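You operate a simulated robot arm through the tools that you are given. There is no shell and no other tool. Be economical: measure what you need, move in short steps, check, and stop when the job is done.

The job below is to be done with a simulated two-armed robot. You get a single attempt, and the scene is never put back.

Task
On the top of the grey stand, fold the yellow cloth in half and then in half again.

The check looks at the end state, three seconds after you hand in, the way a careful person would. Anything else that was tipped, shoved, dropped, spilled or broken makes it a failure. Flat cloth is picked up by pressing the open fingertips on it (5 to 10 N) and closing them slowly along it; thin cloth reads only 2 to 8 mm in the jaws.

Robot
Two 6-joint arms with two-finger parallel grippers on one trunk, on a base that drives. Base frame: it is fixed to the floor where the robot stands at the start and does not move with it; the origin is under the middle of the robot, x ahead of it, y to its left, z up; the surface under the hand at the start is at about z = 85. Lengths are in cm, angles in degrees, forces in N, time in s.
The left shoulder is at the start at [8, 21.6, 156.7], the right one opposite. With the tool pointing down near the work surface each hand reaches from about 10 to 70 cm from the robot's upright axis, wherever it stands, measured 20 degrees to its own side. Places, roughly: top of the grey stand [50, 10, 80]. Payload 3.43 kg a hand.
The tool frame of a hand sits at the grasp point between the pads (the TCP): z along the fingers, y along the line on which they close. The tips reach 3 cm beyond it. Largest opening 9.4 cm; finger width 2.8, thickness 1; the body of the gripper, 5 by 9.6 cm, starts 5.5 cm behind the TCP.
Orientation is told as [roll, pitch, yaw] about the base's x, y, z axes, in that order, counted from this pose: with the fingers straight down and closing along the base's y, the tool's x points along the base's -x, its y along +y and its z along -z.

Tools
- The arms move only by the tool move_arm. It takes "left_moves", "right_moves" or both (then of equal length, played together; a hand with none holds still); each is a list of rows, each a list of 3 entries, a list of its own where there are three numbers: the shift along the tool's x, y, z in units of 250 mm (1.0 is 250 mm), then the turn, a rotation vector about the tool's x, y, z in units of 45 degrees (1.0 is 45 degrees), then the opening, from 0 (shut) to 1 (fully open). In form: [[[x, y, z], [ax, ay, az], fingers], ...]. A call has 1 to 12 rows; each row is the pose to reach, as a shift and turn from the pose commanded when the call began, along the tool's axes at that moment. A call with a number of a shift or a turn outside -1 to 1 is refused whole. Each row takes 0.2 s and may step no farther than 5 cm and 8.6 degrees from the row before; otherwise, or with a gripper value out of range, the whole call is refused. A pose out of reach is approached as far as the arm can. The call stops where the force on the tool passes 40 N (or 10 N more than at its start, if that is more) or the arm is blocked; 0.2 s more then pass. The fingers move at their own pace (about 7.2 cm/s each) and stop on an object; they squeeze with about 22 N. The grip force told is the motor's: it shows also when the fingers shut on nothing. Time passes only in rows, and 0.2 s behind the last, so rows that repeat a pose let the fingers close. It gives the time, the measured TCP pose, the force on the tool (base axes), the opening and the grip force at its end, in the units of the frame above (readings bear some noise), with the torque about the TCP (base axes, N m) and any sound that the robot's microphone picked up.
- Cameras (640 x 400 px; columns grow to the right, rows downward): "scene" is now at [7.43, -0.02, 170.74]; the picture's right is [-0.09, -1.00, -0.00], its down [-0.91, 0.08, -0.41] and it looks along [0.41, -0.04, -0.91] (base axes); focal length 259 px, centre (320, 200). "left" rides on the left gripper at [7.6, -1.4, -10.3] in its tool frame; the picture's right is [0.18, 0.98, 0.00], its down [-0.75, 0.14, -0.64] and it looks along [-0.63, 0.12, 0.77] (tool axes); focal length 243 px, centre (320, 200). "right" rides on the right gripper at [7.6, 1.4, -10.3] in its tool frame; the picture's right is [-0.18, 0.98, 0.00], its down [-0.75, -0.14, -0.64] and it looks along [-0.63, -0.12, 0.77] (tool axes); focal length 243 px, centre (320, 200). There is no depth. A picture from a camera that has moved, and an enlarged one, comes with that camera's place and axes in the base frame and with its lens. The place of the scene camera against the robot may be out by one fixed shift of up to 2.5 cm in any direction.
- capture(camera): a new picture of that camera. No time passes.
- raise_lower(by): slides the trunk up (or, below 0, down) by that many cm; the arms and the scene camera ride with it, the base frame stays. It gives what a move gives, with no picture.
- roll_base(legs): drives the robot by 1 to 6 legs, each [ahead, left, turn to the left] in cm, cm and degrees, along the robot's own axes; the way and the turn of a leg run together, so that a leg with both is an arc; at most 150 cm and 180 degrees a leg. The arms and the cameras ride along, it lands a little off, and it stops where it bumps. It gives what a move gives.
- aim_head(pan, tilt): turns the head with the scene camera to pan (to the left, within 86 degrees either way) and tilt (down, from -29 to 69), counted from straight ahead of the robot. It gives what a move gives.
- zoom(camera, box): a new picture of the part [left, top, right, bottom] of that camera's present view, enlarged. No time passes.
- sign_off(): hands the job in; it is judged then, once.

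Work in short steps. Places have to be worked out from the pictures, the camera data and where the tool is seen: move nearer, look again, correct. Check each grasp and each placing, and mend what went wrong. You have 120 turns and 100 pictures in all, those below and enlarged ones among them. Open the grippers and draw the arms clear of the work before you hand the job in, unless the task says otherwise; then end with one line.

The tools are called after ">>>" by a JSON object that holds its "name" and its "arguments". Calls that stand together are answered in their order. move_arm: Moves the arms, as the interface text tells. Its arguments: {"type":"object","properties":{"left_moves":{"type":"array"},"right_moves":{"type":"array"}},"required":[]} The other tools are called the same way: raise_lower (by) slides the trunk up or down; roll_base (legs) drives the base; aim_head (pan, tilt) turns the head that bears the scene camera; capture (camera) takes a picture; zoom (camera, box) takes an enlarged picture of a part of a camera's view; sign_off () hands the job in.

At the start:

```text
time: 0.0
left_tool_pos: [50.42, 5.56, 102.94]
left_orientation: [0.1, -0.1, -0.1]
left_wrist_force: [0.0, -0.3, 0.0]
left_wrist_torque: [0.05, 0.03, -0.02]
left_finger_gap: 9.41
left_grasp_force: 0.0
right_tool_pos: [40.58, -36.5, 96.39]
right_orientation: [-0.1, -0.1, -0.1]
right_wrist_force: [0.7, -0.2, -0.4]
right_wrist_torque: [0.0, -0.02, 0.03]
right_finger_gap: 9.39
right_grasp_force: 0.0
trunk travel left (down, up): [-79.7, 4.3]
robot x, y, heading: [0.05, 0.19, 0.2]
head pan, tilt: [-5.2, 66.0]
```

scene: 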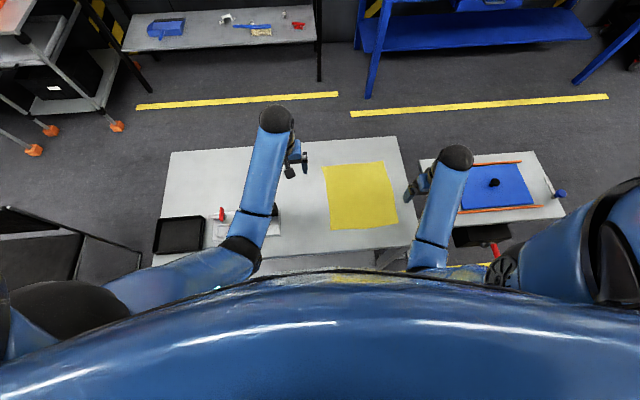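
right: 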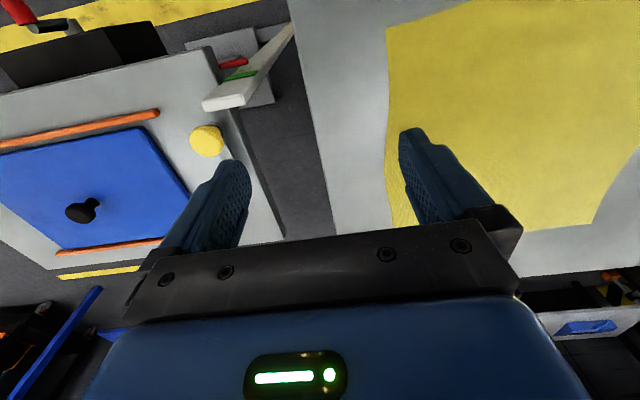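
left: 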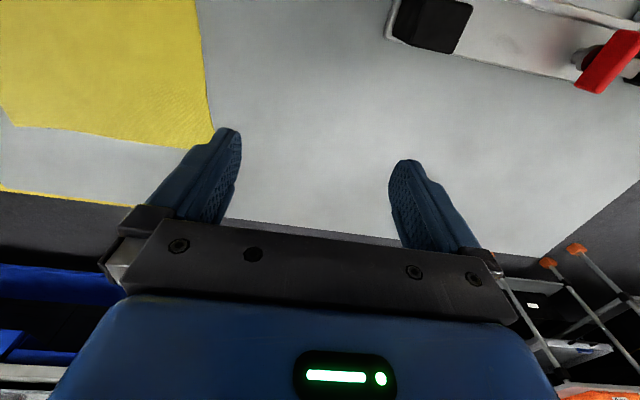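

I judge the cloth to be about 25 cm square, centred near (47,-18). I'll take a closer look before moving.

>>> {"name": "zoom", "arguments": {"camera": "scene", "box": [280, 130, 440, 250]}}

```text
3.33 times, centred on (360, 190) of scene
camera zoom: at [7.43, -0.02, 170.74], right [-0.09, -1.0, 0.0], down [-0.91, 0.08, -0.41], along [0.41, -0.04, -0.91], focal length 862 px, centre (187, 233)
```

zoom: 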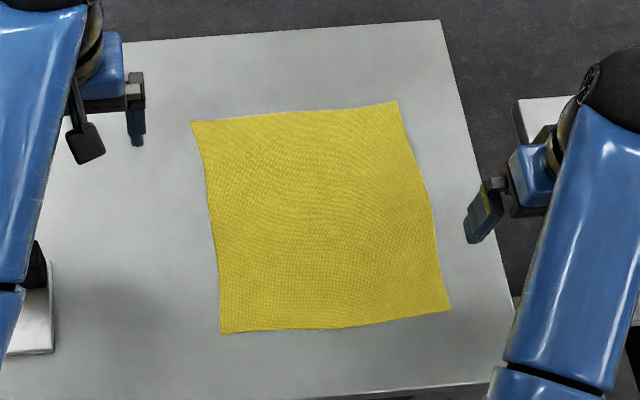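

The near edge of the cloth looks to be at x≈34.5, with corners at y≈-6 and -30. I'll bring both hands above the near corners, still well up, with the fingers partly open.

>>> {"name": "move_arm", "arguments": {"left_moves": [[[0.12, -0.11, 0.04], [0, 0, 0], 0.4], [[0.24, -0.22, 0.08], [0, 0, 0], 0.4], [[0.36, -0.33, 0.12], [0, 0, 0], 0.4], [[0.48, -0.44, 0.16], [0, 0, 0], 0.4], [[0.58, -0.54, 0.2], [0, 0, 0], 0.4], [[0.58, -0.54, 0.2], [0, 0, 0], 0.4]], "right_moves": [[[0.04, 0.07, 0], [0, 0, 0], 0.4], [[0.08, 0.14, 0], [0, 0, 0], 0.4], [[0.12, 0.21, 0], [0, 0, 0], 0.4], [[0.16, 0.28, 0], [0, 0, 0], 0.4], [[0.19, 0.33, 0], [0, 0, 0], 0.4], [[0.19, 0.33, 0], [0, 0, 0], 0.4]]}}

>>> {"name": "capture", "arguments": {"camera": "left"}}

>>> {"name": "capture", "arguments": {"camera": "right"}}

>>> {"name": "capture", "arguments": {"camera": "scene"}}

```text
time: 1.4
left_tool_pos: [35.85, -7.77, 97.91]
left_orientation: [-0.1, -0.1, 0.1]
left_wrist_force: [0.4, -0.5, -0.8]
left_wrist_torque: [0.01, -0.01, -0.02]
left_finger_gap: 3.76
left_grasp_force: 0.1
right_tool_pos: [35.79, -28.15, 96.35]
right_orientation: [0.0, -0.1, -0.2]
right_wrist_force: [0.2, 0.0, 0.9]
right_wrist_torque: [0.02, 0.02, 0.02]
right_finger_gap: 3.76
right_grasp_force: 0.0
trunk travel left (down, up): [-79.7, 4.3]
robot x, y, heading: [-0.03, 0.18, -0.0]
head pan, tilt: [-5.2, 66.0]
```

```text
95 pictures are left
camera left: at [28.21, -9.31, 108.19], right [-0.18, 0.98, 0.0], down [0.75, 0.14, 0.64], along [0.63, 0.12, -0.77], focal length 243 px, centre (320, 200)
```

left: 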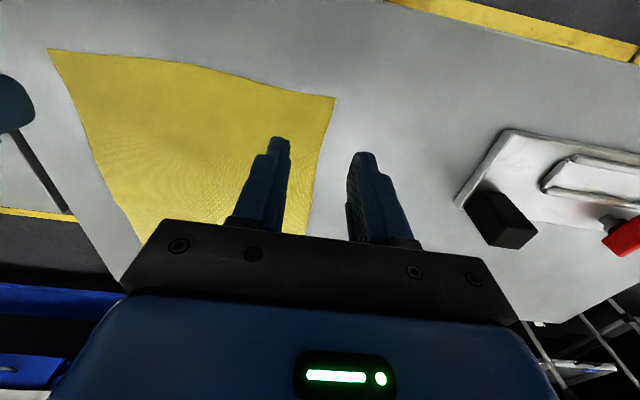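

```text
94 pictures are left
camera right: at [28.24, -26.82, 106.64], right [0.19, 0.98, 0.0], down [0.75, -0.14, 0.64], along [0.63, -0.12, -0.77], focal length 243 px, centre (320, 200)
```

right: 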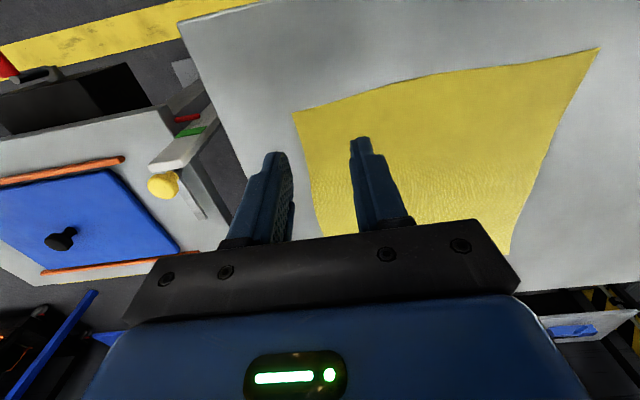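

```text
93 pictures are left
camera scene: at [7.5, -0.02, 170.73], right [-0.09, -1.0, 0.0], down [-0.91, 0.08, -0.41], along [0.4, -0.04, -0.91], focal length 259 px, centre (320, 200)
```

scene: 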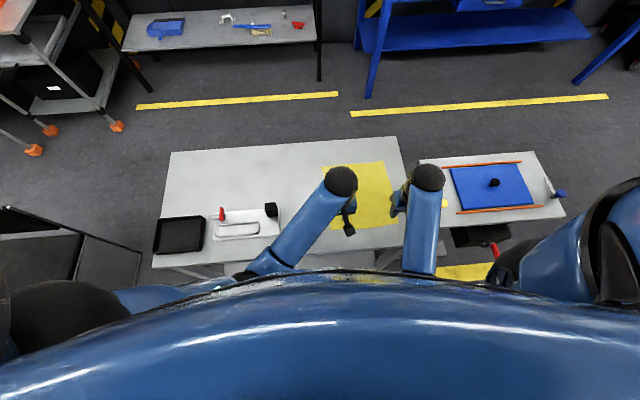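

Triangulating with both wrist cameras puts the surface at z≈85, with near corners at about (35.0,-6.7) and (35.6,-30.6). I'll lower both hands to about 1 cm above the cloth, just inboard of the corners.

>>> {"name": "move_arm", "arguments": {"left_moves": [[[-0.008, -0.084, 0.12], [0, 0, 0], 0.35], [[-0.008, -0.084, 0.24], [0, 0, 0], 0.35], [[-0.008, -0.084, 0.32], [0, 0, 0], 0.35], [[-0.008, -0.084, 0.356], [0, 0, 0], 0.35], [[-0.008, -0.084, 0.356], [0, 0, 0], 0.35]], "right_moves": [[[-0.028, 0.024, 0.1], [0, 0, 0], 0.35], [[-0.028, 0.024, 0.2], [0, 0, 0], 0.35], [[-0.028, 0.024, 0.27], [0, 0, 0], 0.35], [[-0.028, 0.024, 0.294], [0, 0, 0], 0.35], [[-0.028, 0.024, 0.294], [0, 0, 0], 0.35]]}}

>>> {"name": "capture", "arguments": {"camera": "left"}}

>>> {"name": "capture", "arguments": {"camera": "right"}}

```text
time: 2.6
left_tool_pos: [36.12, -9.95, 89.05]
left_orientation: [0.0, -0.2, 0.0]
left_wrist_force: [-0.1, -0.2, 0.4]
left_wrist_torque: [-0.03, -0.02, 0.01]
left_finger_gap: 3.3
left_grasp_force: 0.1
right_tool_pos: [36.55, -27.63, 88.96]
right_orientation: [0.1, -0.1, -0.1]
right_wrist_force: [-0.8, 0.1, -0.4]
right_wrist_torque: [-0.02, 0.0, 0.02]
right_finger_gap: 3.29
right_grasp_force: 0.2
trunk travel left (down, up): [-79.7, 4.3]
robot x, y, heading: [0.09, -0.08, -0.4]
head pan, tilt: [-5.2, 66.0]
```

```text
92 pictures are left
camera left: at [28.42, -11.42, 99.31], right [-0.18, 0.98, 0.0], down [0.75, 0.14, 0.64], along [0.63, 0.12, -0.77], focal length 243 px, centre (320, 200)
```

left: 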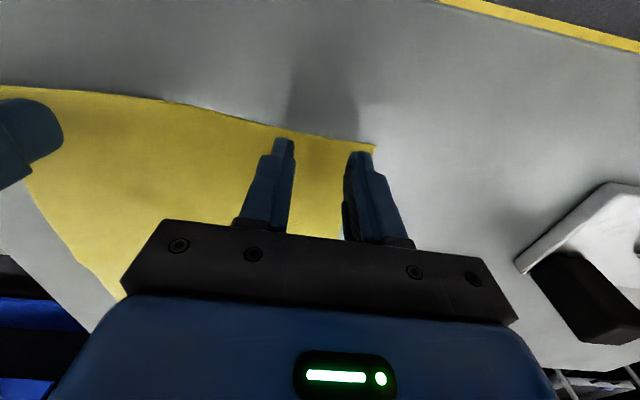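

```text
91 pictures are left
camera right: at [28.9, -26.25, 99.26], right [0.19, 0.98, 0.0], down [0.75, -0.14, 0.64], along [0.63, -0.12, -0.77], focal length 243 px, centre (320, 200)
```

right: 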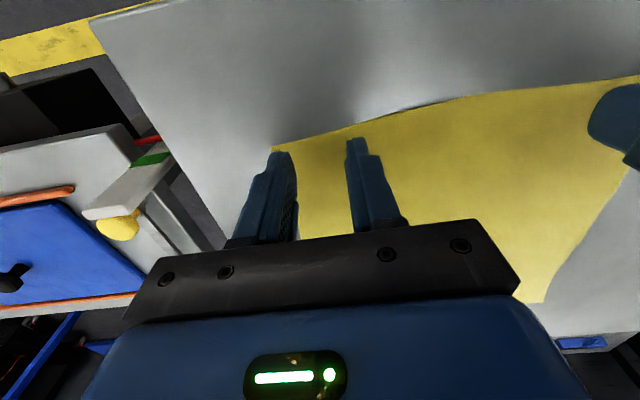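

Both pairs of fingertips are just inside the corners. I'll lower in small steps until I feel contact.

>>> {"name": "move_arm", "arguments": {"left_moves": [[[0, 0, 0.016], [0, 0, 0], 0.35], [[0, 0, 0.032], [0, 0, 0], 0.35], [[0, 0, 0.032], [0, 0, 0], 0.35]], "right_moves": [[[0, 0, 0.016], [0, 0, 0], 0.35], [[0, 0, 0.032], [0, 0, 0], 0.35], [[0, 0, 0.032], [0, 0, 0], 0.35]]}}

```text
time: 3.4
left_tool_pos: [36.06, -9.93, 88.28]
left_orientation: [-0.1, -0.1, 0.0]
left_wrist_force: [0.4, -0.3, -0.2]
left_wrist_torque: [-0.03, 0.02, -0.02]
left_finger_gap: 3.29
left_grasp_force: 0.0
right_tool_pos: [36.55, -27.58, 88.14]
right_orientation: [0.0, -0.1, -0.1]
right_wrist_force: [-0.7, 0.6, 0.3]
right_wrist_torque: [-0.02, 0.03, -0.01]
right_finger_gap: 3.3
right_grasp_force: 0.1
trunk travel left (down, up): [-79.7, 4.3]
robot x, y, heading: [0.09, 0.06, 0.3]
head pan, tilt: [-5.2, 66.0]
```

No contact yet, so I'll go down a little more.

>>> {"name": "move_arm", "arguments": {"left_moves": [[[0, 0, 0.008], [0, 0, 0], 0.35], [[0, 0, 0.016], [0, 0, 0], 0.35], [[0, 0, 0.016], [0, 0, 0], 0.35]], "right_moves": [[[0, 0, 0.006], [0, 0, 0], 0.35], [[0, 0, 0.012], [0, 0, 0], 0.35], [[0, 0, 0.012], [0, 0, 0], 0.35]]}}

```text
time: 4.2
left_tool_pos: [35.96, -9.99, 88.19]
left_orientation: [-0.2, -0.3, 0.0]
left_wrist_force: [2.9, 0.5, 16.6]
left_wrist_torque: [0.3, -0.03, -0.07]
left_finger_gap: 3.28
left_grasp_force: 0.0
right_tool_pos: [36.53, -27.58, 88.25]
right_orientation: [-0.2, -0.3, -0.1]
right_wrist_force: [0.9, -1.8, 20.4]
right_wrist_torque: [0.13, 0.1, -0.02]
right_finger_gap: 3.28
right_grasp_force: 0.1
trunk travel left (down, up): [-79.7, 4.3]
robot x, y, heading: [0.18, -0.58, -0.3]
head pan, tilt: [-5.2, 66.0]
```

Contact is at TCP z≈88.2, but it's pressing too hard. I'll back off to about 7 N and close slowly.

>>> {"name": "move_arm", "arguments": {"left_moves": [[[0, 0, -0.007], [0, 0, 0], 0.35], [[0, 0, -0.007], [0, 0, 0], 0.32], [[0, 0, -0.007], [0, 0, 0], 0.29], [[0, 0, -0.007], [0, 0, 0], 0.26], [[0, 0, -0.007], [0, 0, 0], 0.23], [[0, 0, -0.007], [0, 0, 0], 0.2], [[0, 0, -0.007], [0, 0, 0], 0.17]], "right_moves": [[[0, 0, -0.009], [0, 0, 0], 0.35], [[0, 0, -0.009], [0, 0, 0], 0.32], [[0, 0, -0.009], [0, 0, 0], 0.29], [[0, 0, -0.009], [0, 0, 0], 0.26], [[0, 0, -0.009], [0, 0, 0], 0.23], [[0, 0, -0.009], [0, 0, 0], 0.2], [[0, 0, -0.009], [0, 0, 0], 0.17]]}}

>>> {"name": "capture", "arguments": {"camera": "left"}}

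>>> {"name": "capture", "arguments": {"camera": "right"}}

```text
time: 5.8
left_tool_pos: [35.97, -9.89, 88.08]
left_orientation: [-0.2, -0.2, 0.1]
left_wrist_force: [-0.3, -0.5, 9.5]
left_wrist_torque: [0.03, 0.03, -0.03]
left_finger_gap: 1.52
left_grasp_force: 0.0
right_tool_pos: [36.47, -27.62, 88.17]
right_orientation: [0.0, 0.0, 0.0]
right_wrist_force: [-0.8, 0.8, 8.9]
right_wrist_torque: [0.02, 0.05, 0.01]
right_finger_gap: 1.56
right_grasp_force: 0.0
trunk travel left (down, up): [-79.7, 4.3]
robot x, y, heading: [0.2, 0.13, -0.1]
head pan, tilt: [-5.2, 66.0]
```

```text
90 pictures are left
camera left: at [28.26, -11.36, 98.33], right [-0.18, 0.98, 0.0], down [0.75, 0.14, 0.64], along [0.63, 0.12, -0.76], focal length 243 px, centre (320, 200)
```

left: 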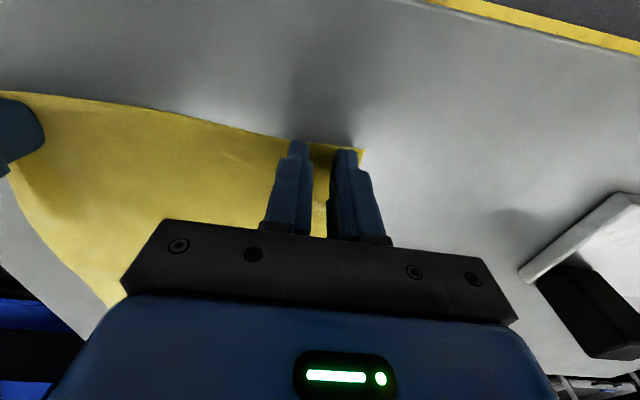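

```text
89 pictures are left
camera right: at [28.81, -26.23, 98.43], right [0.19, 0.98, 0.0], down [0.75, -0.14, 0.64], along [0.63, -0.12, -0.77], focal length 243 px, centre (320, 200)
```

right: 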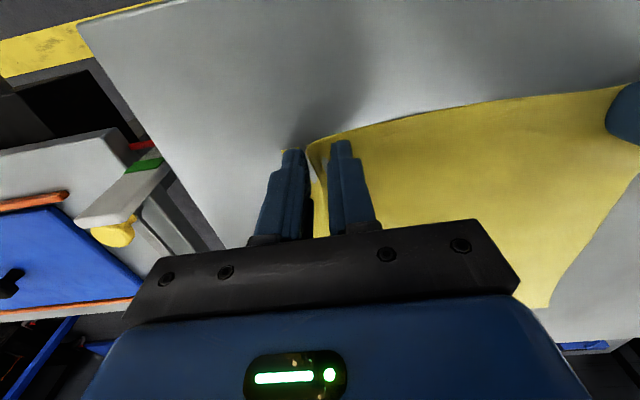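

The cloth is moving in with the fingers. I'll keep closing until it's gripped.

>>> {"name": "move_arm", "arguments": {"left_moves": [[[0, 0, 0], [0, 0, 0], 0.14], [[0, 0, 0], [0, 0, 0], 0.11], [[0, 0, 0], [0, 0, 0], 0.08], [[0, 0, 0], [0, 0, 0], 0.05], [[0, 0, 0], [0, 0, 0], 0.02], [[0, 0, 0], [0, 0, 0], 0], [[0, 0, 0], [0, 0, 0], 0], [[0, 0, 0], [0, 0, 0], 0]], "right_moves": [[[0, 0, 0], [0, 0, 0], 0.14], [[0, 0, 0], [0, 0, 0], 0.11], [[0, 0, 0], [0, 0, 0], 0.08], [[0, 0, 0], [0, 0, 0], 0.05], [[0, 0, 0], [0, 0, 0], 0.02], [[0, 0, 0], [0, 0, 0], 0], [[0, 0, 0], [0, 0, 0], 0], [[0, 0, 0], [0, 0, 0], 0]]}}

>>> {"name": "capture", "arguments": {"camera": "left"}}

>>> {"name": "capture", "arguments": {"camera": "right"}}

```text
time: 7.6
left_tool_pos: [35.95, -9.92, 88.12]
left_orientation: [-0.2, -0.2, 0.0]
left_wrist_force: [0.3, -5.7, 5.4]
left_wrist_torque: [-0.16, -0.06, -0.02]
left_finger_gap: 0.19
left_grasp_force: 21.7
right_tool_pos: [36.42, -27.58, 88.24]
right_orientation: [0.0, -0.2, -0.1]
right_wrist_force: [0.5, 5.6, 9.6]
right_wrist_torque: [0.14, 0.01, 0.04]
right_finger_gap: 0.19
right_grasp_force: 22.0
trunk travel left (down, up): [-79.7, 4.3]
robot x, y, heading: [0.14, 0.12, -0.1]
head pan, tilt: [-5.2, 66.0]
```

```text
88 pictures are left
camera left: at [28.3, -11.4, 98.34], right [-0.18, 0.98, 0.0], down [0.75, 0.14, 0.64], along [0.63, 0.12, -0.76], focal length 243 px, centre (320, 200)
```

left: 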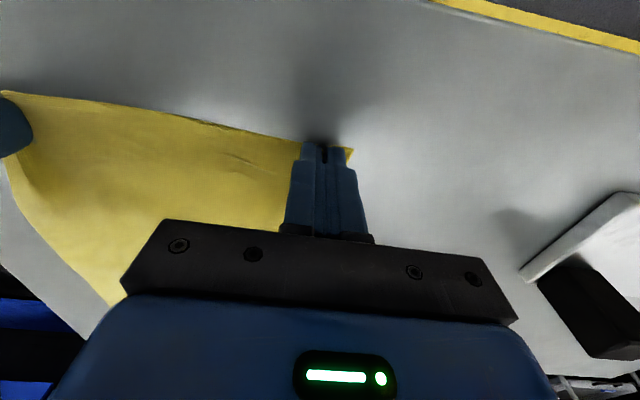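

```text
87 pictures are left
camera right: at [28.85, -26.24, 98.42], right [0.19, 0.98, 0.0], down [0.75, -0.14, 0.64], along [0.63, -0.12, -0.77], focal length 243 px, centre (320, 200)
```

right: 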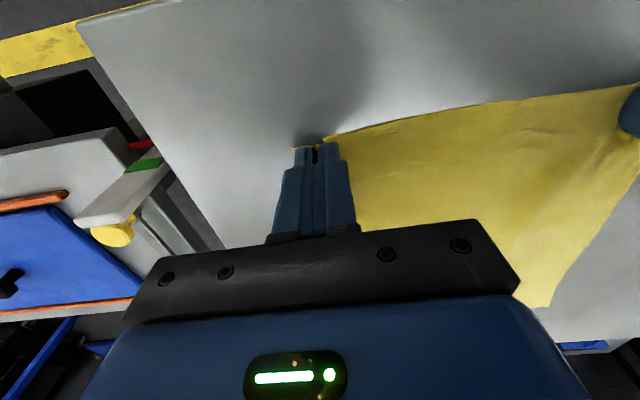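

Both jaws read 1.9 mm with grip force, so they have cloth. I'll lift 5 cm and check.

>>> {"name": "move_arm", "arguments": {"left_moves": [[[0, -0.01, -0.05], [0, 0, 0], 0], [[0, -0.01, -0.1], [0, 0, 0], 0], [[-0.04, -0.01, -0.16], [0, 0, 0], 0], [[-0.08, -0.01, -0.2], [0, 0, 0], 0], [[-0.08, -0.01, -0.2], [0, 0, 0], 0]], "right_moves": [[[0, 0.01, -0.05], [0, 0, 0], 0], [[0, 0.01, -0.1], [0, 0, 0], 0], [[-0.04, 0.01, -0.16], [0, 0, 0], 0], [[-0.08, 0.01, -0.2], [0, 0, 0], 0], [[-0.08, 0.01, -0.2], [0, 0, 0], 0]]}}

>>> {"name": "capture", "arguments": {"camera": "left"}}

>>> {"name": "capture", "arguments": {"camera": "right"}}

```text
time: 8.8
left_tool_pos: [38.04, -10.18, 93.1]
left_orientation: [0.0, -0.1, 0.0]
left_wrist_force: [-0.4, 0.0, 0.0]
left_wrist_torque: [0.0, 0.03, 0.01]
left_finger_gap: 0.14
left_grasp_force: 22.2
right_tool_pos: [38.62, -27.31, 93.06]
right_orientation: [0.0, -0.1, -0.2]
right_wrist_force: [-0.2, 0.0, 1.2]
right_wrist_torque: [-0.01, -0.01, -0.02]
right_finger_gap: 0.18
right_grasp_force: 21.8
trunk travel left (down, up): [-79.7, 4.3]
robot x, y, heading: [0.13, 0.29, -0.1]
head pan, tilt: [-5.2, 66.0]
```

```text
86 pictures are left
camera left: at [30.39, -11.67, 103.3], right [-0.18, 0.98, 0.0], down [0.75, 0.14, 0.64], along [0.63, 0.12, -0.77], focal length 243 px, centre (320, 200)
```

left: 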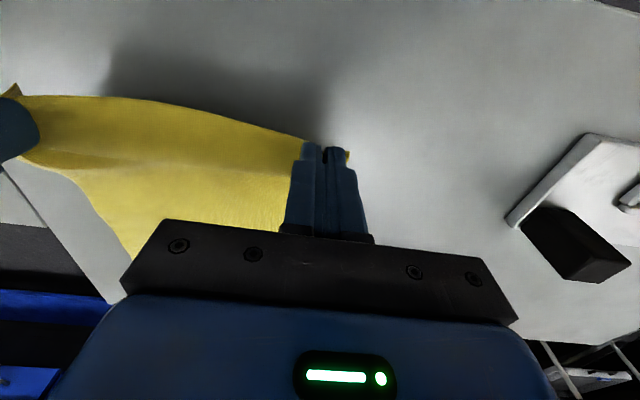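

```text
85 pictures are left
camera right: at [30.86, -26.01, 103.47], right [0.19, 0.98, 0.0], down [0.75, -0.14, 0.64], along [0.63, -0.12, -0.77], focal length 243 px, centre (320, 200)
```

right: 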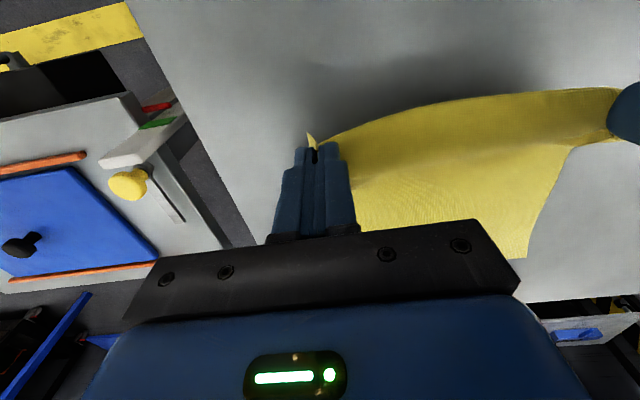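

Both corners are held and the edge is taut. I'll carry it in an arc over the fold line at x≈48, towards the far edge at x≈60.5.

>>> {"name": "move_arm", "arguments": {"left_moves": [[[-0.056, 0, -0.07], [0, 0, 0], 0], [[-0.112, 0, -0.138], [0, 0, 0], 0], [[-0.18, 0, -0.185], [0, 0, 0], 0], [[-0.252, 0, -0.218], [0, 0, 0], 0], [[-0.32, 0, -0.235], [0, 0, 0], 0], [[-0.392, 0, -0.238], [0, 0, 0], 0], [[-0.47, 0, -0.215], [0, 0, 0], 0], [[-0.552, 0, -0.178], [0, 0, 0], 0], [[-0.62, 0, -0.13], [0, 0, 0], 0], [[-0.69, 0, -0.06], [0, 0, 0], 0], [[-0.772, 0, 0.042], [0, 0, 0], 0], [[-0.82, 0, 0.1], [0, 0, 0], 0]], "right_moves": [[[-0.056, 0, -0.07], [0, 0, 0], 0], [[-0.112, 0, -0.138], [0, 0, 0], 0], [[-0.18, 0, -0.185], [0, 0, 0], 0], [[-0.252, 0, -0.218], [0, 0, 0], 0], [[-0.32, 0, -0.235], [0, 0, 0], 0], [[-0.392, 0, -0.238], [0, 0, 0], 0], [[-0.47, 0, -0.215], [0, 0, 0], 0], [[-0.552, 0, -0.178], [0, 0, 0], 0], [[-0.62, 0, -0.13], [0, 0, 0], 0], [[-0.69, 0, -0.06], [0, 0, 0], 0], [[-0.772, 0, 0.042], [0, 0, 0], 0], [[-0.82, 0, 0.1], [0, 0, 0], 0]]}}

>>> {"name": "capture", "arguments": {"camera": "left"}}

>>> {"name": "capture", "arguments": {"camera": "right"}}

>>> {"name": "zoom", "arguments": {"camera": "scene", "box": [280, 130, 440, 250]}}

```text
time: 11.4
left_tool_pos: [58.03, -9.8, 91.03]
left_orientation: [-0.3, -0.3, 0.1]
left_wrist_force: [1.6, -3.3, -0.7]
left_wrist_torque: [-0.07, -0.02, -0.01]
left_finger_gap: 0.18
left_grasp_force: 22.0
left hand out of reach, approached as far as the arm can: row 12
right_tool_pos: [59.09, -27.39, 90.44]
right_orientation: [0.1, 0.1, -0.1]
right_wrist_force: [-0.1, 3.6, 1.0]
right_wrist_torque: [0.12, 0.01, 0.04]
right_finger_gap: 0.18
right_grasp_force: 21.7
trunk travel left (down, up): [-79.7, 4.3]
robot x, y, heading: [-0.07, -0.09, 0.2]
head pan, tilt: [-5.2, 66.0]
```

```text
84 pictures are left
camera left: at [50.37, -11.32, 101.3], right [-0.18, 0.98, 0.0], down [0.75, 0.14, 0.64], along [0.63, 0.12, -0.76], focal length 243 px, centre (320, 200)
```

left: 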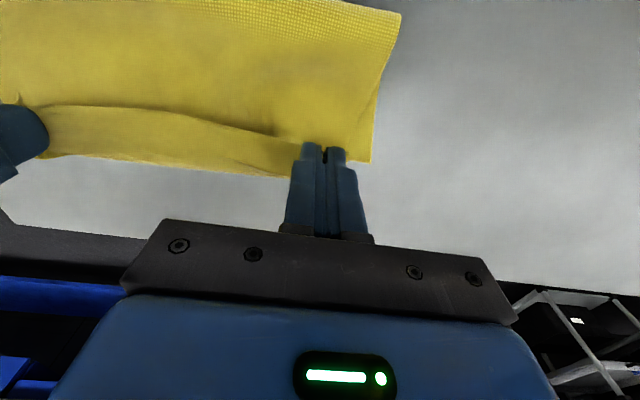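

```text
83 pictures are left
camera right: at [51.57, -26.1, 100.81], right [0.18, 0.98, 0.0], down [0.75, -0.14, 0.64], along [0.63, -0.12, -0.77], focal length 243 px, centre (320, 200)
```

right: 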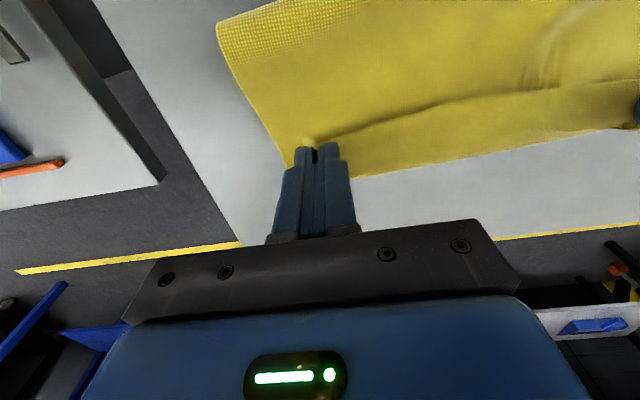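

```text
3.33 times, centred on (360, 190) of scene
camera zoom: at [7.67, -0.1, 170.72], right [-0.09, -1.0, 0.0], down [-0.91, 0.08, -0.41], along [0.4, -0.04, -0.91], focal length 862 px, centre (187, 233)
```

zoom: 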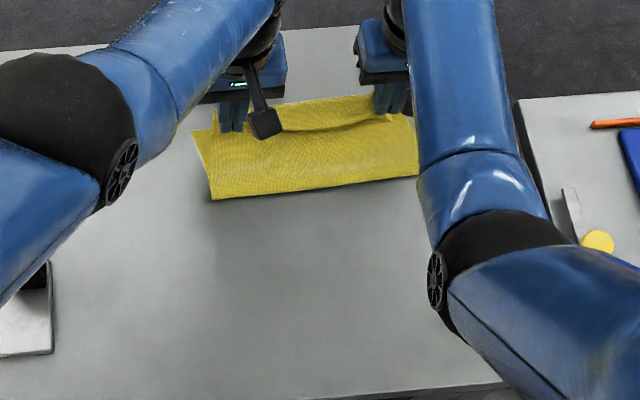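

The fold has formed, but the hands didn't rotate, so the carried edge may be curled under near the fingers. The left arm is also at its reach limit. I'll zoom in to see how the edge lies.

>>> {"name": "zoom", "arguments": {"camera": "left", "box": [200, 80, 420, 220]}}

>>> {"name": "zoom", "arguments": {"camera": "left", "box": [0, 60, 320, 260]}}

```text
2.86 times, centred on (310, 150) of left
camera zoom: at [50.37, -11.32, 101.3], right [-0.18, 0.98, 0.0], down [0.75, 0.14, 0.64], along [0.63, 0.12, -0.76], focal length 693 px, centre (349, 343)
```

zoom: 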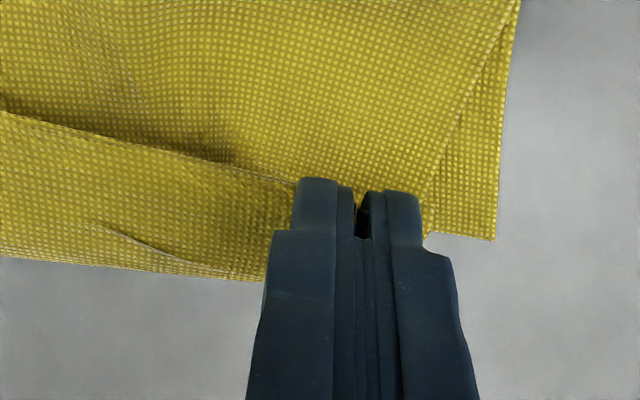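

```text
2.00 times, centred on (160, 160) of left
camera zoom: at [50.37, -11.32, 101.3], right [-0.18, 0.98, 0.0], down [0.75, 0.14, 0.64], along [0.63, 0.12, -0.76], focal length 485 px, centre (640, 280)
```

zoom: 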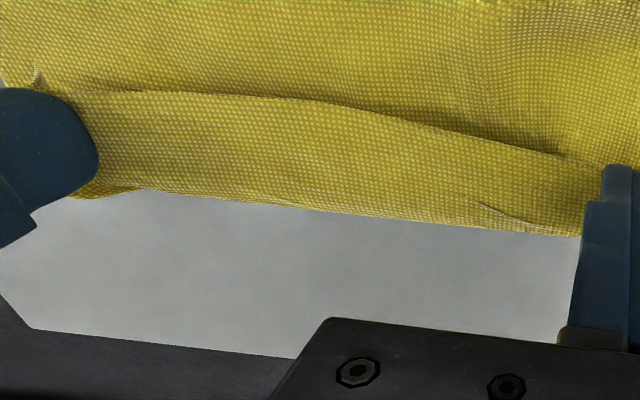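

As I feared, the free edge has curled back on top because the pinch wasn't turned over. I'll undo this cleanly by carrying the edge back to its start. Then I'll fold far to near with the hands pitching from tips-away to tips-toward-robot, so the edge turns over naturally.

>>> {"name": "move_arm", "arguments": {"left_moves": [[[0.064, 0, -0.1], [0, 0, 0], 0], [[0.184, 0, -0.22], [0, 0, 0], 0], [[0.324, 0, -0.3], [0, 0, 0], 0], [[0.464, 0, -0.32], [0, 0, 0], 0], [[0.604, 0, -0.28], [0, 0, 0], 0], [[0.744, 0, -0.18], [0, 0, 0], 0], [[0.82, 0.01, -0.08], [0, 0, 0], 0], [[0.88, 0.014, 0.01], [0, 0, 0], 0], [[0.91, 0.014, 0.06], [0, 0, 0], 0], [[0.93, 0.014, 0.085], [0, 0, 0], 0], [[0.93, 0.014, 0.085], [0, 0, 0], 0]], "right_moves": [[[0.064, 0, -0.1], [0, 0, 0], 0], [[0.184, 0, -0.22], [0, 0, 0], 0], [[0.324, 0, -0.3], [0, 0, 0], 0], [[0.464, 0, -0.32], [0, 0, 0], 0], [[0.604, 0, -0.28], [0, 0, 0], 0], [[0.744, 0, -0.18], [0, 0, 0], 0], [[0.82, -0.01, -0.08], [0, 0, 0], 0], [[0.88, -0.014, 0.01], [0, 0, 0], 0], [[0.91, -0.014, 0.06], [0, 0, 0], 0], [[0.93, -0.014, 0.085], [0, 0, 0], 0], [[0.93, -0.014, 0.085], [0, 0, 0], 0]]}}

>>> {"name": "capture", "arguments": {"camera": "left"}}

>>> {"name": "zoom", "arguments": {"camera": "scene", "box": [280, 130, 440, 250]}}

```text
time: 13.8
left_tool_pos: [34.63, -9.35, 88.91]
left_orientation: [0.0, -0.2, 0.0]
left_wrist_force: [0.2, -0.3, 0.0]
left_wrist_torque: [0.01, -0.01, -0.01]
left_finger_gap: 0.0
left_grasp_force: 22.1
right_tool_pos: [35.85, -27.63, 88.47]
right_orientation: [0.1, -0.1, 0.0]
right_wrist_force: [-0.4, -0.3, -0.8]
right_wrist_torque: [0.03, -0.02, -0.04]
right_finger_gap: 0.17
right_grasp_force: 21.4
trunk travel left (down, up): [-79.7, 4.3]
robot x, y, heading: [-0.16, -0.0, 0.1]
head pan, tilt: [-5.2, 66.0]
```

```text
79 pictures are left
camera left: at [26.95, -10.88, 99.13], right [-0.18, 0.98, 0.0], down [0.75, 0.14, 0.64], along [0.63, 0.12, -0.77], focal length 243 px, centre (320, 200)
```

left: 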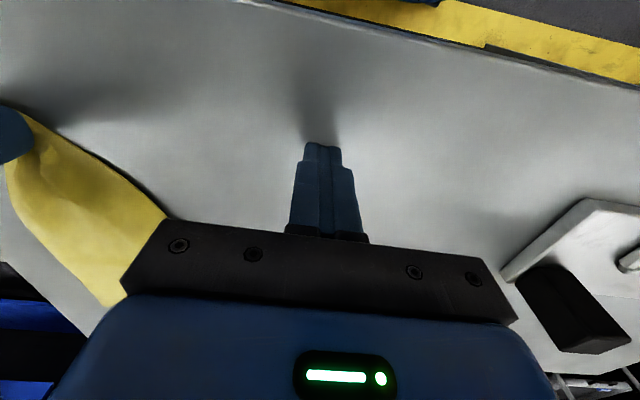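

```text
3.33 times, centred on (360, 190) of scene
camera zoom: at [7.46, -0.01, 170.73], right [-0.09, -1.0, 0.0], down [-0.91, 0.08, -0.41], along [0.4, -0.04, -0.91], focal length 862 px, centre (187, 233)
```

zoom: 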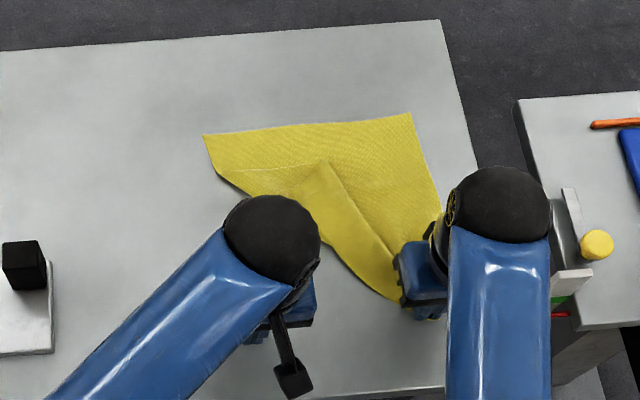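

The left pinch slipped and its corner is still folded over. The right still holds and is back in place. I'll release the right, raise both hands and look.

>>> {"name": "move_arm", "arguments": {"left_moves": [[[0, 0, -0.04], [0, 0, 0], 0.3], [[0, 0.1, -0.2], [0, 0, 0], 0.3], [[0, 0.25, -0.3], [0, 0, 0], 0.3], [[0, 0.4, -0.4], [0, 0, 0], 0.3], [[0, 0.55, -0.45], [0, 0, 0], 0.3], [[0, 0.55, -0.45], [0, 0, 0], 0.3]], "right_moves": [[[0, 0, 0], [0, 0, 0], 0.2], [[0, 0, 0], [0, 0, 0], 0.4], [[0, 0, -0.15], [0, 0, 0], 0.4], [[0, -0.1, -0.3], [0, 0, 0], 0.4], [[0, -0.2, -0.45], [0, 0, 0], 0.4], [[0, -0.2, -0.45], [0, 0, 0], 0.4]]}}

>>> {"name": "zoom", "arguments": {"camera": "scene", "box": [280, 130, 440, 250]}}

>>> {"name": "capture", "arguments": {"camera": "right"}}

>>> {"name": "capture", "arguments": {"camera": "left"}}

```text
time: 15.2
left_tool_pos: [34.54, 4.48, 99.92]
left_orientation: [-0.1, -0.3, -0.1]
left_wrist_force: [-0.4, -0.5, 0.5]
left_wrist_torque: [-0.03, 0.01, 0.04]
left_finger_gap: 2.8
left_grasp_force: 0.1
right_tool_pos: [35.86, -32.62, 99.84]
right_orientation: [0.0, -0.1, 0.0]
right_wrist_force: [-0.1, -0.1, 0.4]
right_wrist_torque: [0.03, -0.01, 0.0]
right_finger_gap: 3.77
right_grasp_force: 0.1
trunk travel left (down, up): [-79.7, 4.3]
robot x, y, heading: [-0.19, -0.15, -0.0]
head pan, tilt: [-5.2, 66.0]
```

```text
3.33 times, centred on (360, 190) of scene
camera zoom: at [7.42, 0.0, 170.74], right [-0.09, -1.0, 0.0], down [-0.91, 0.08, -0.41], along [0.41, -0.04, -0.91], focal length 862 px, centre (187, 233)
```

zoom: 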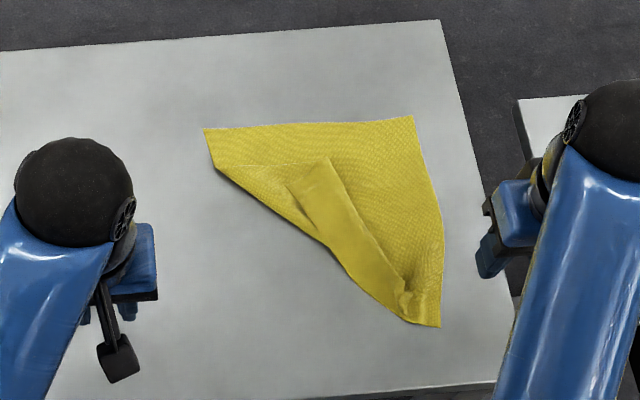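

```text
76 pictures are left
camera right: at [28.07, -31.33, 110.09], right [0.19, 0.98, 0.0], down [0.75, -0.14, 0.64], along [0.63, -0.12, -0.77], focal length 243 px, centre (320, 200)
```

right: 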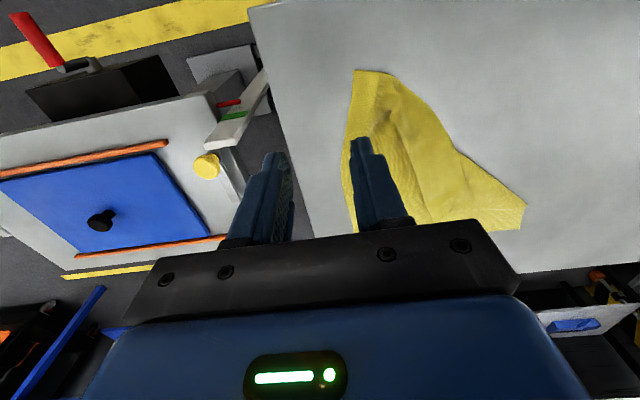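

```text
75 pictures are left
camera left: at [26.79, 2.9, 110.16], right [-0.18, 0.98, 0.0], down [0.75, 0.14, 0.65], along [0.63, 0.12, -0.76], focal length 243 px, centre (320, 200)
```

left: 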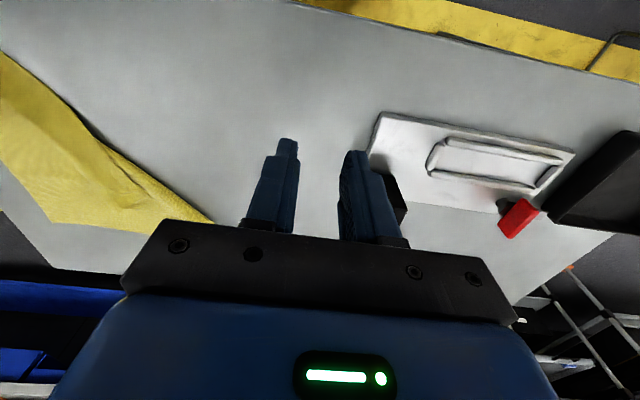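

The D (near-left) corner is folded over, lying near (54,-20). Before pulling it back I'll test in the air whether the wrists can pitch tips-toward-robot.

>>> {"name": "move_arm", "arguments": {"left_moves": [[[0, 0, -0.1], [0, 0.16, 0], 0.4], [[0, 0, -0.2], [0, 0.33, 0], 0.4], [[-0.05, 0, -0.25], [0, 0.5, 0], 0.4], [[-0.1, 0, -0.25], [0, 0.67, 0], 0.4], [[-0.15, 0, -0.25], [0, 0.84, 0], 0.4], [[-0.15, 0, -0.25], [0, 0.99, 0], 0.4], [[-0.15, 0, -0.25], [0, 0.99, 0], 0.4]], "right_moves": [[[0, 0, -0.1], [0, 0.16, 0], 0.4], [[0, 0, -0.2], [0, 0.33, 0], 0.4], [[-0.05, 0, -0.25], [0, 0.5, 0], 0.4], [[-0.1, 0, -0.25], [0, 0.67, 0], 0.4], [[-0.15, 0, -0.25], [0, 0.84, 0], 0.4], [[-0.15, 0, -0.25], [0, 0.99, 0], 0.4], [[-0.15, 0, -0.25], [0, 0.99, 0], 0.4]]}}

>>> {"name": "capture", "arguments": {"camera": "left"}}

>>> {"name": "zoom", "arguments": {"camera": "scene", "box": [240, 110, 440, 260]}}

```text
time: 16.8
left_tool_pos: [46.09, -1.27, 96.3]
left_orientation: [-0.2, 44.3, 0.0]
left_wrist_force: [-0.4, -0.2, 0.1]
left_wrist_torque: [-0.02, -0.04, -0.03]
left_finger_gap: 3.77
left_grasp_force: 0.0
left hand out of reach, approached as far as the arm can: row 1, 2, 3, 4, 5, 6, 7
right_tool_pos: [45.84, -36.65, 92.8]
right_orientation: [-0.1, 44.4, -0.1]
right_wrist_force: [-0.8, -0.5, 0.2]
right_wrist_torque: [0.01, -0.01, -0.02]
right_finger_gap: 3.78
right_grasp_force: 0.1
right hand out of reach, approached as far as the arm can: row 1, 2, 3, 4, 5, 6, 7
trunk travel left (down, up): [-79.7, 4.3]
robot x, y, heading: [-0.2, 0.44, -0.1]
head pan, tilt: [-5.2, 66.0]
```

```text
74 pictures are left
camera left: at [47.79, -2.62, 108.96], right [-0.13, 0.98, 0.13], down [0.99, 0.14, -0.07], along [-0.08, 0.12, -0.99], focal length 243 px, centre (320, 200)
```

left: 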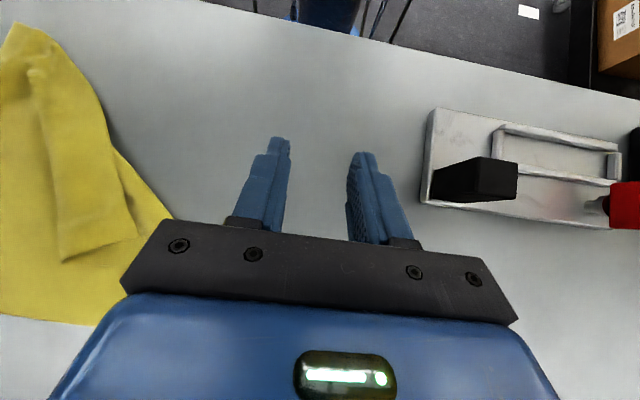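

```text
2.67 times, centred on (340, 185) of scene
camera zoom: at [7.01, -0.05, 170.77], right [-0.09, -1.0, 0.0], down [-0.91, 0.08, -0.41], along [0.41, -0.04, -0.91], focal length 690 px, centre (267, 240)
```

zoom: 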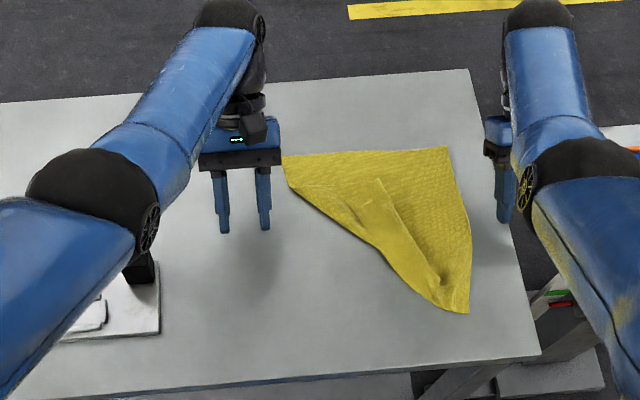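

A 44° pitch is reachable here at x≈46, but not further in and higher. I'll test whether the left hand can get it lower and nearer, out at the side over bare table.

>>> {"name": "move_arm", "arguments": {"left_moves": [[[0.03, 0, 0.06], [0, 0, 0], 0.4], [[0.06, 0, 0.12], [0, 0, 0], 0.4], [[0.09, 0, 0.18], [0, 0, 0], 0.4], [[0.12, 0, 0.24], [0, 0, 0], 0.4], [[0.146, 0, 0.3], [0, 0, 0], 0.4], [[0.146, 0, 0.3], [0, 0, 0], 0.4]]}}

```text
time: 18.2
left_tool_pos: [39.71, -1.88, 91.2]
left_orientation: [-0.1, 44.4, -0.1]
left_wrist_force: [-0.6, 0.7, -0.1]
left_wrist_torque: [0.03, 0.01, -0.04]
left_finger_gap: 3.76
left_grasp_force: 0.0
left hand out of reach, approached as far as the arm can: row 1, 2, 3, 4, 5, 6
right_tool_pos: [46.07, -36.66, 92.83]
right_orientation: [0.1, 44.5, -0.2]
right_wrist_force: [0.1, -1.3, -0.5]
right_wrist_torque: [-0.02, -0.03, -0.01]
right_finger_gap: 3.74
right_grasp_force: 0.1
trunk travel left (down, up): [-79.7, 4.3]
robot x, y, heading: [-0.12, -0.21, -0.1]
head pan, tilt: [-5.2, 66.0]
```

The geometry is clear now. Folding far to near with the tips tilting away at the end, and pinching a small ridge parallel to the edge (hand yawed 90°), lets the cloth leave the fingertips the right way. First I'll untilt and raise the hands.

>>> {"name": "move_arm", "arguments": {"left_moves": [[[0.02, 0.02, -0.06], [0, -0.165, 0], 0.3], [[0.045, 0.04, -0.124], [0, -0.33, 0], 0.3], [[0.07, 0.06, -0.19], [0, -0.495, 0], 0.3], [[0.09, 0.08, -0.25], [0, -0.66, 0], 0.3], [[0.115, 0.1, -0.31], [0, -0.825, 0], 0.3], [[0.136, 0.12, -0.372], [0, -0.985, 0], 0.3], [[0.136, 0.12, -0.372], [0, -0.985, 0], 0.3]], "right_moves": [[[0.046, 0.02, -0.048], [0, -0.165, 0], 0.3], [[0.09, 0.05, -0.096], [0, -0.33, 0], 0.3], [[0.14, 0.08, -0.144], [0, -0.495, 0], 0.3], [[0.187, 0.11, -0.192], [0, -0.66, 0], 0.3], [[0.23, 0.14, -0.24], [0, -0.825, 0], 0.3], [[0.28, 0.16, -0.288], [0, -0.985, 0], 0.3], [[0.28, 0.16, -0.288], [0, -0.985, 0], 0.3]]}}

```text
time: 19.8
left_tool_pos: [43.94, 1.1, 100.29]
left_orientation: [0.1, 0.0, 0.1]
left_wrist_force: [0.5, -0.1, -0.8]
left_wrist_torque: [-0.01, 0.01, 0.01]
left_finger_gap: 2.82
left_grasp_force: 0.0
left hand out of reach, approached as far as the arm can: row 1, 2, 3, 4
right_tool_pos: [46.82, -32.92, 101.15]
right_orientation: [0.0, -0.1, -0.1]
right_wrist_force: [-0.5, 0.8, 0.1]
right_wrist_torque: [-0.03, -0.02, 0.01]
right_finger_gap: 2.83
right_grasp_force: 0.0
right hand out of reach, approached as far as the arm can: row 1, 2, 3, 4, 5, 6, 7
trunk travel left (down, up): [-79.7, 4.3]
robot x, y, heading: [0.27, 0.07, 0.0]
head pan, tilt: [-5.2, 66.0]
```

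I'd like to shift the base about 12 cm to the right to centre it on the cloth. First I'll look to the right for obstacles.

>>> {"name": "aim_head", "arguments": {"pan": -60, "tilt": 60}}

>>> {"name": "capture", "arguments": {"camera": "scene"}}

```text
time: 21.0
left_tool_pos: [43.86, 1.19, 100.37]
left_orientation: [-0.2, 0.1, 0.1]
left_wrist_force: [0.8, -0.3, 0.2]
left_wrist_torque: [0.03, -0.02, 0.01]
left_finger_gap: 2.82
left_grasp_force: 0.1
right_tool_pos: [46.67, -32.87, 101.13]
right_orientation: [0.0, -0.1, -0.1]
right_wrist_force: [-0.7, 0.3, 0.8]
right_wrist_torque: [-0.02, -0.01, 0.04]
right_finger_gap: 2.82
right_grasp_force: 0.1
trunk travel left (down, up): [-79.7, 4.3]
robot x, y, heading: [0.05, -0.06, -0.1]
head pan, tilt: [-60.0, 60.0]
```

```text
72 pictures are left
camera scene: at [4.86, -5.25, 171.4], right [-0.87, -0.5, 0.0], down [-0.43, 0.75, -0.5], along [0.25, -0.43, -0.87], focal length 259 px, centre (320, 200)
```

scene: 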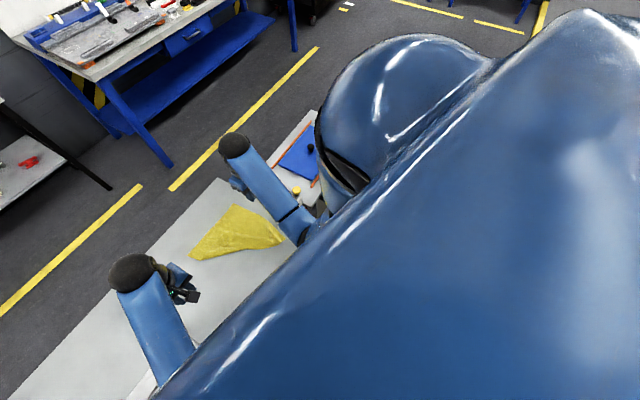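

The floor to the right looks free, so I'll shift the base 12 cm right and restore the head.

>>> {"name": "roll_base", "arguments": {"legs": [[0, -12, 0]]}}

>>> {"name": "aim_head", "arguments": {"pan": -3, "tilt": 66}}

>>> {"name": "capture", "arguments": {"camera": "scene"}}

```text
time: 22.3
left_tool_pos: [43.76, -10.44, 100.34]
left_orientation: [-0.3, 0.1, 0.0]
left_wrist_force: [-0.1, 0.3, 0.1]
left_wrist_torque: [-0.06, -0.01, -0.02]
left_finger_gap: 2.82
left_grasp_force: 0.1
right_tool_pos: [46.81, -44.47, 101.26]
right_orientation: [-0.2, 0.0, 0.1]
right_wrist_force: [0.0, 0.2, 0.4]
right_wrist_torque: [-0.04, 0.01, -0.01]
right_finger_gap: 2.83
right_grasp_force: 0.1
trunk travel left (down, up): [-79.7, 4.3]
robot x, y, heading: [0.03, -11.84, 0.2]
head pan, tilt: [-60.0, 60.0]
```

```text
time: 23.5
left_tool_pos: [43.86, -10.72, 100.35]
left_orientation: [0.0, 0.2, 0.1]
left_wrist_force: [0.3, 0.3, 0.4]
left_wrist_torque: [0.02, 0.02, 0.01]
left_finger_gap: 2.82
left_grasp_force: 0.0
right_tool_pos: [46.85, -44.65, 101.13]
right_orientation: [-0.1, 0.0, 0.0]
right_wrist_force: [-0.2, 0.0, 0.4]
right_wrist_torque: [0.0, 0.02, 0.04]
right_finger_gap: 2.83
right_grasp_force: 0.1
trunk travel left (down, up): [-79.7, 4.3]
robot x, y, heading: [-0.24, -11.71, -0.0]
head pan, tilt: [-3.0, 66.0]
```

```text
71 pictures are left
camera scene: at [7.45, -11.56, 170.74], right [-0.05, -1.0, 0.0], down [-0.91, 0.05, -0.41], along [0.41, -0.02, -0.91], focal length 259 px, centre (320, 200)
```

scene: 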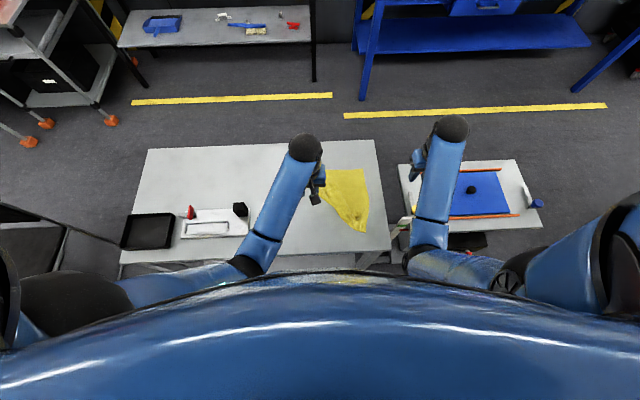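

Base moved cleanly. Now I'll yaw both hands 90° (left -90, right +90), with the cameras going to the outside.

>>> {"name": "move_arm", "arguments": {"left_moves": [[[0, 0.02, 0], [0, 0, 0.165], 0.3], [[0, 0.04, 0], [0, 0, 0.33], 0.3], [[0, 0.06, 0], [0, 0, 0.495], 0.3], [[0, 0.08, 0], [0, 0, 0.66], 0.3], [[0, 0.1, 0], [0, 0, 0.825], 0.3], [[0, 0.1, 0], [0, 0, 0.99], 0.3], [[0, 0.1, 0], [0, 0, 0.99], 0.3]], "right_moves": [[[0, 0.02, 0], [0, 0, -0.165], 0.3], [[0, 0.04, 0], [0, 0, -0.33], 0.3], [[0, 0.06, 0], [0, 0, -0.495], 0.3], [[0, 0.08, 0], [0, 0, -0.66], 0.3], [[0, 0.1, 0], [0, 0, -0.825], 0.3], [[0, 0.1, 0], [0, 0, -0.99], 0.3], [[0, 0.1, 0], [0, 0, -0.99], 0.3]]}}

>>> {"name": "move_arm", "arguments": {"left_moves": [[[0, 0, 0], [0, 0, 0.165], 0.3], [[0, 0, 0], [0, 0, 0.33], 0.3], [[0, 0, 0], [0, 0, 0.495], 0.3], [[0, 0, 0], [0, 0, 0.66], 0.3], [[0, 0, 0], [0, 0, 0.825], 0.3], [[0, 0, 0], [0, 0, 0.99], 0.3], [[0, 0, 0], [0, 0, 0.99], 0.3]], "right_moves": [[[0, 0, 0], [0, 0, -0.165], 0.3], [[0, 0, 0], [0, 0, -0.33], 0.3], [[0, 0, 0], [0, 0, -0.495], 0.3], [[0, 0, 0], [0, 0, -0.66], 0.3], [[0, 0, 0], [0, 0, -0.825], 0.3], [[0, 0, 0], [0, 0, -0.99], 0.3], [[0, 0, 0], [0, 0, -0.99], 0.3]]}}

>>> {"name": "capture", "arguments": {"camera": "left"}}

>>> {"name": "zoom", "arguments": {"camera": "scene", "box": [260, 130, 420, 250]}}

```text
time: 25.1
left_tool_pos: [43.92, -8.34, 100.34]
left_orientation: [-0.1, 0.0, -44.6]
left_wrist_force: [0.7, 0.1, -0.3]
left_wrist_torque: [-0.01, -0.02, -0.01]
left_finger_gap: 2.82
left_grasp_force: 0.0
right_tool_pos: [46.77, -42.45, 101.13]
right_orientation: [-0.1, -0.1, 44.6]
right_wrist_force: [0.4, -0.5, 0.1]
right_wrist_torque: [0.0, -0.02, 0.03]
right_finger_gap: 2.82
right_grasp_force: 0.0
trunk travel left (down, up): [-79.7, 4.3]
robot x, y, heading: [-0.39, -12.02, -0.1]
head pan, tilt: [-3.0, 66.0]
```

```text
time: 26.7
left_tool_pos: [43.77, -8.38, 100.36]
left_orientation: [-0.2, -0.1, -89.1]
left_wrist_force: [0.2, -0.1, -0.3]
left_wrist_torque: [0.01, -0.01, 0.0]
left_finger_gap: 2.82
left_grasp_force: 0.1
right_tool_pos: [46.74, -42.31, 101.12]
right_orientation: [-0.1, 0.1, 89.2]
right_wrist_force: [0.4, 0.6, 0.0]
right_wrist_torque: [0.01, 0.01, 0.01]
right_finger_gap: 2.81
right_grasp_force: 0.0
trunk travel left (down, up): [-79.7, 4.3]
robot x, y, heading: [-0.09, -12.17, -0.1]
head pan, tilt: [-3.0, 66.0]
```

```text
70 pictures are left
camera left: at [42.28, -0.74, 110.54], right [0.98, 0.2, 0.0], down [0.15, -0.75, 0.64], along [0.13, -0.63, -0.77], focal length 243 px, centre (320, 200)
```

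left: 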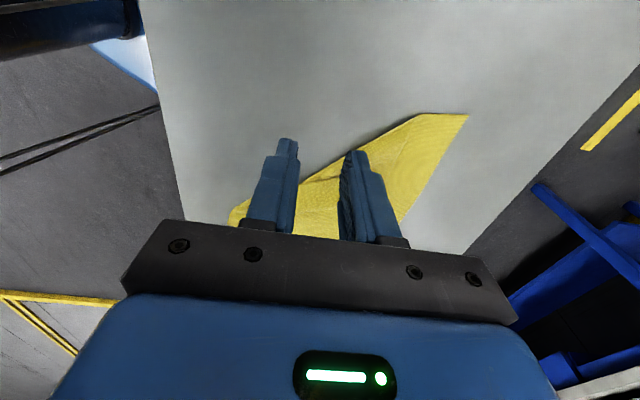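

```text
3.33 times, centred on (340, 190) of scene
camera zoom: at [7.46, -11.72, 170.73], right [-0.05, -1.0, 0.0], down [-0.91, 0.05, -0.41], along [0.41, -0.02, -0.91], focal length 862 px, centre (253, 233)
```

zoom: 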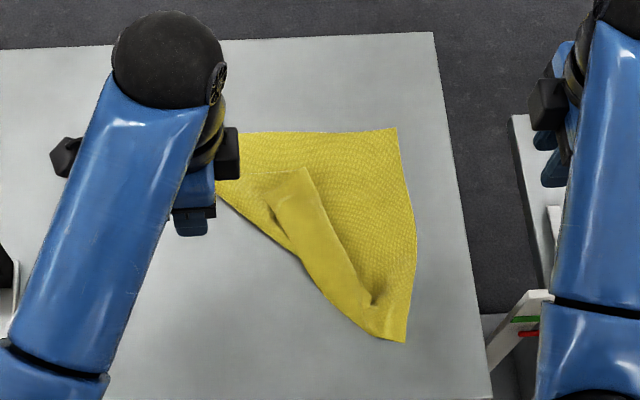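

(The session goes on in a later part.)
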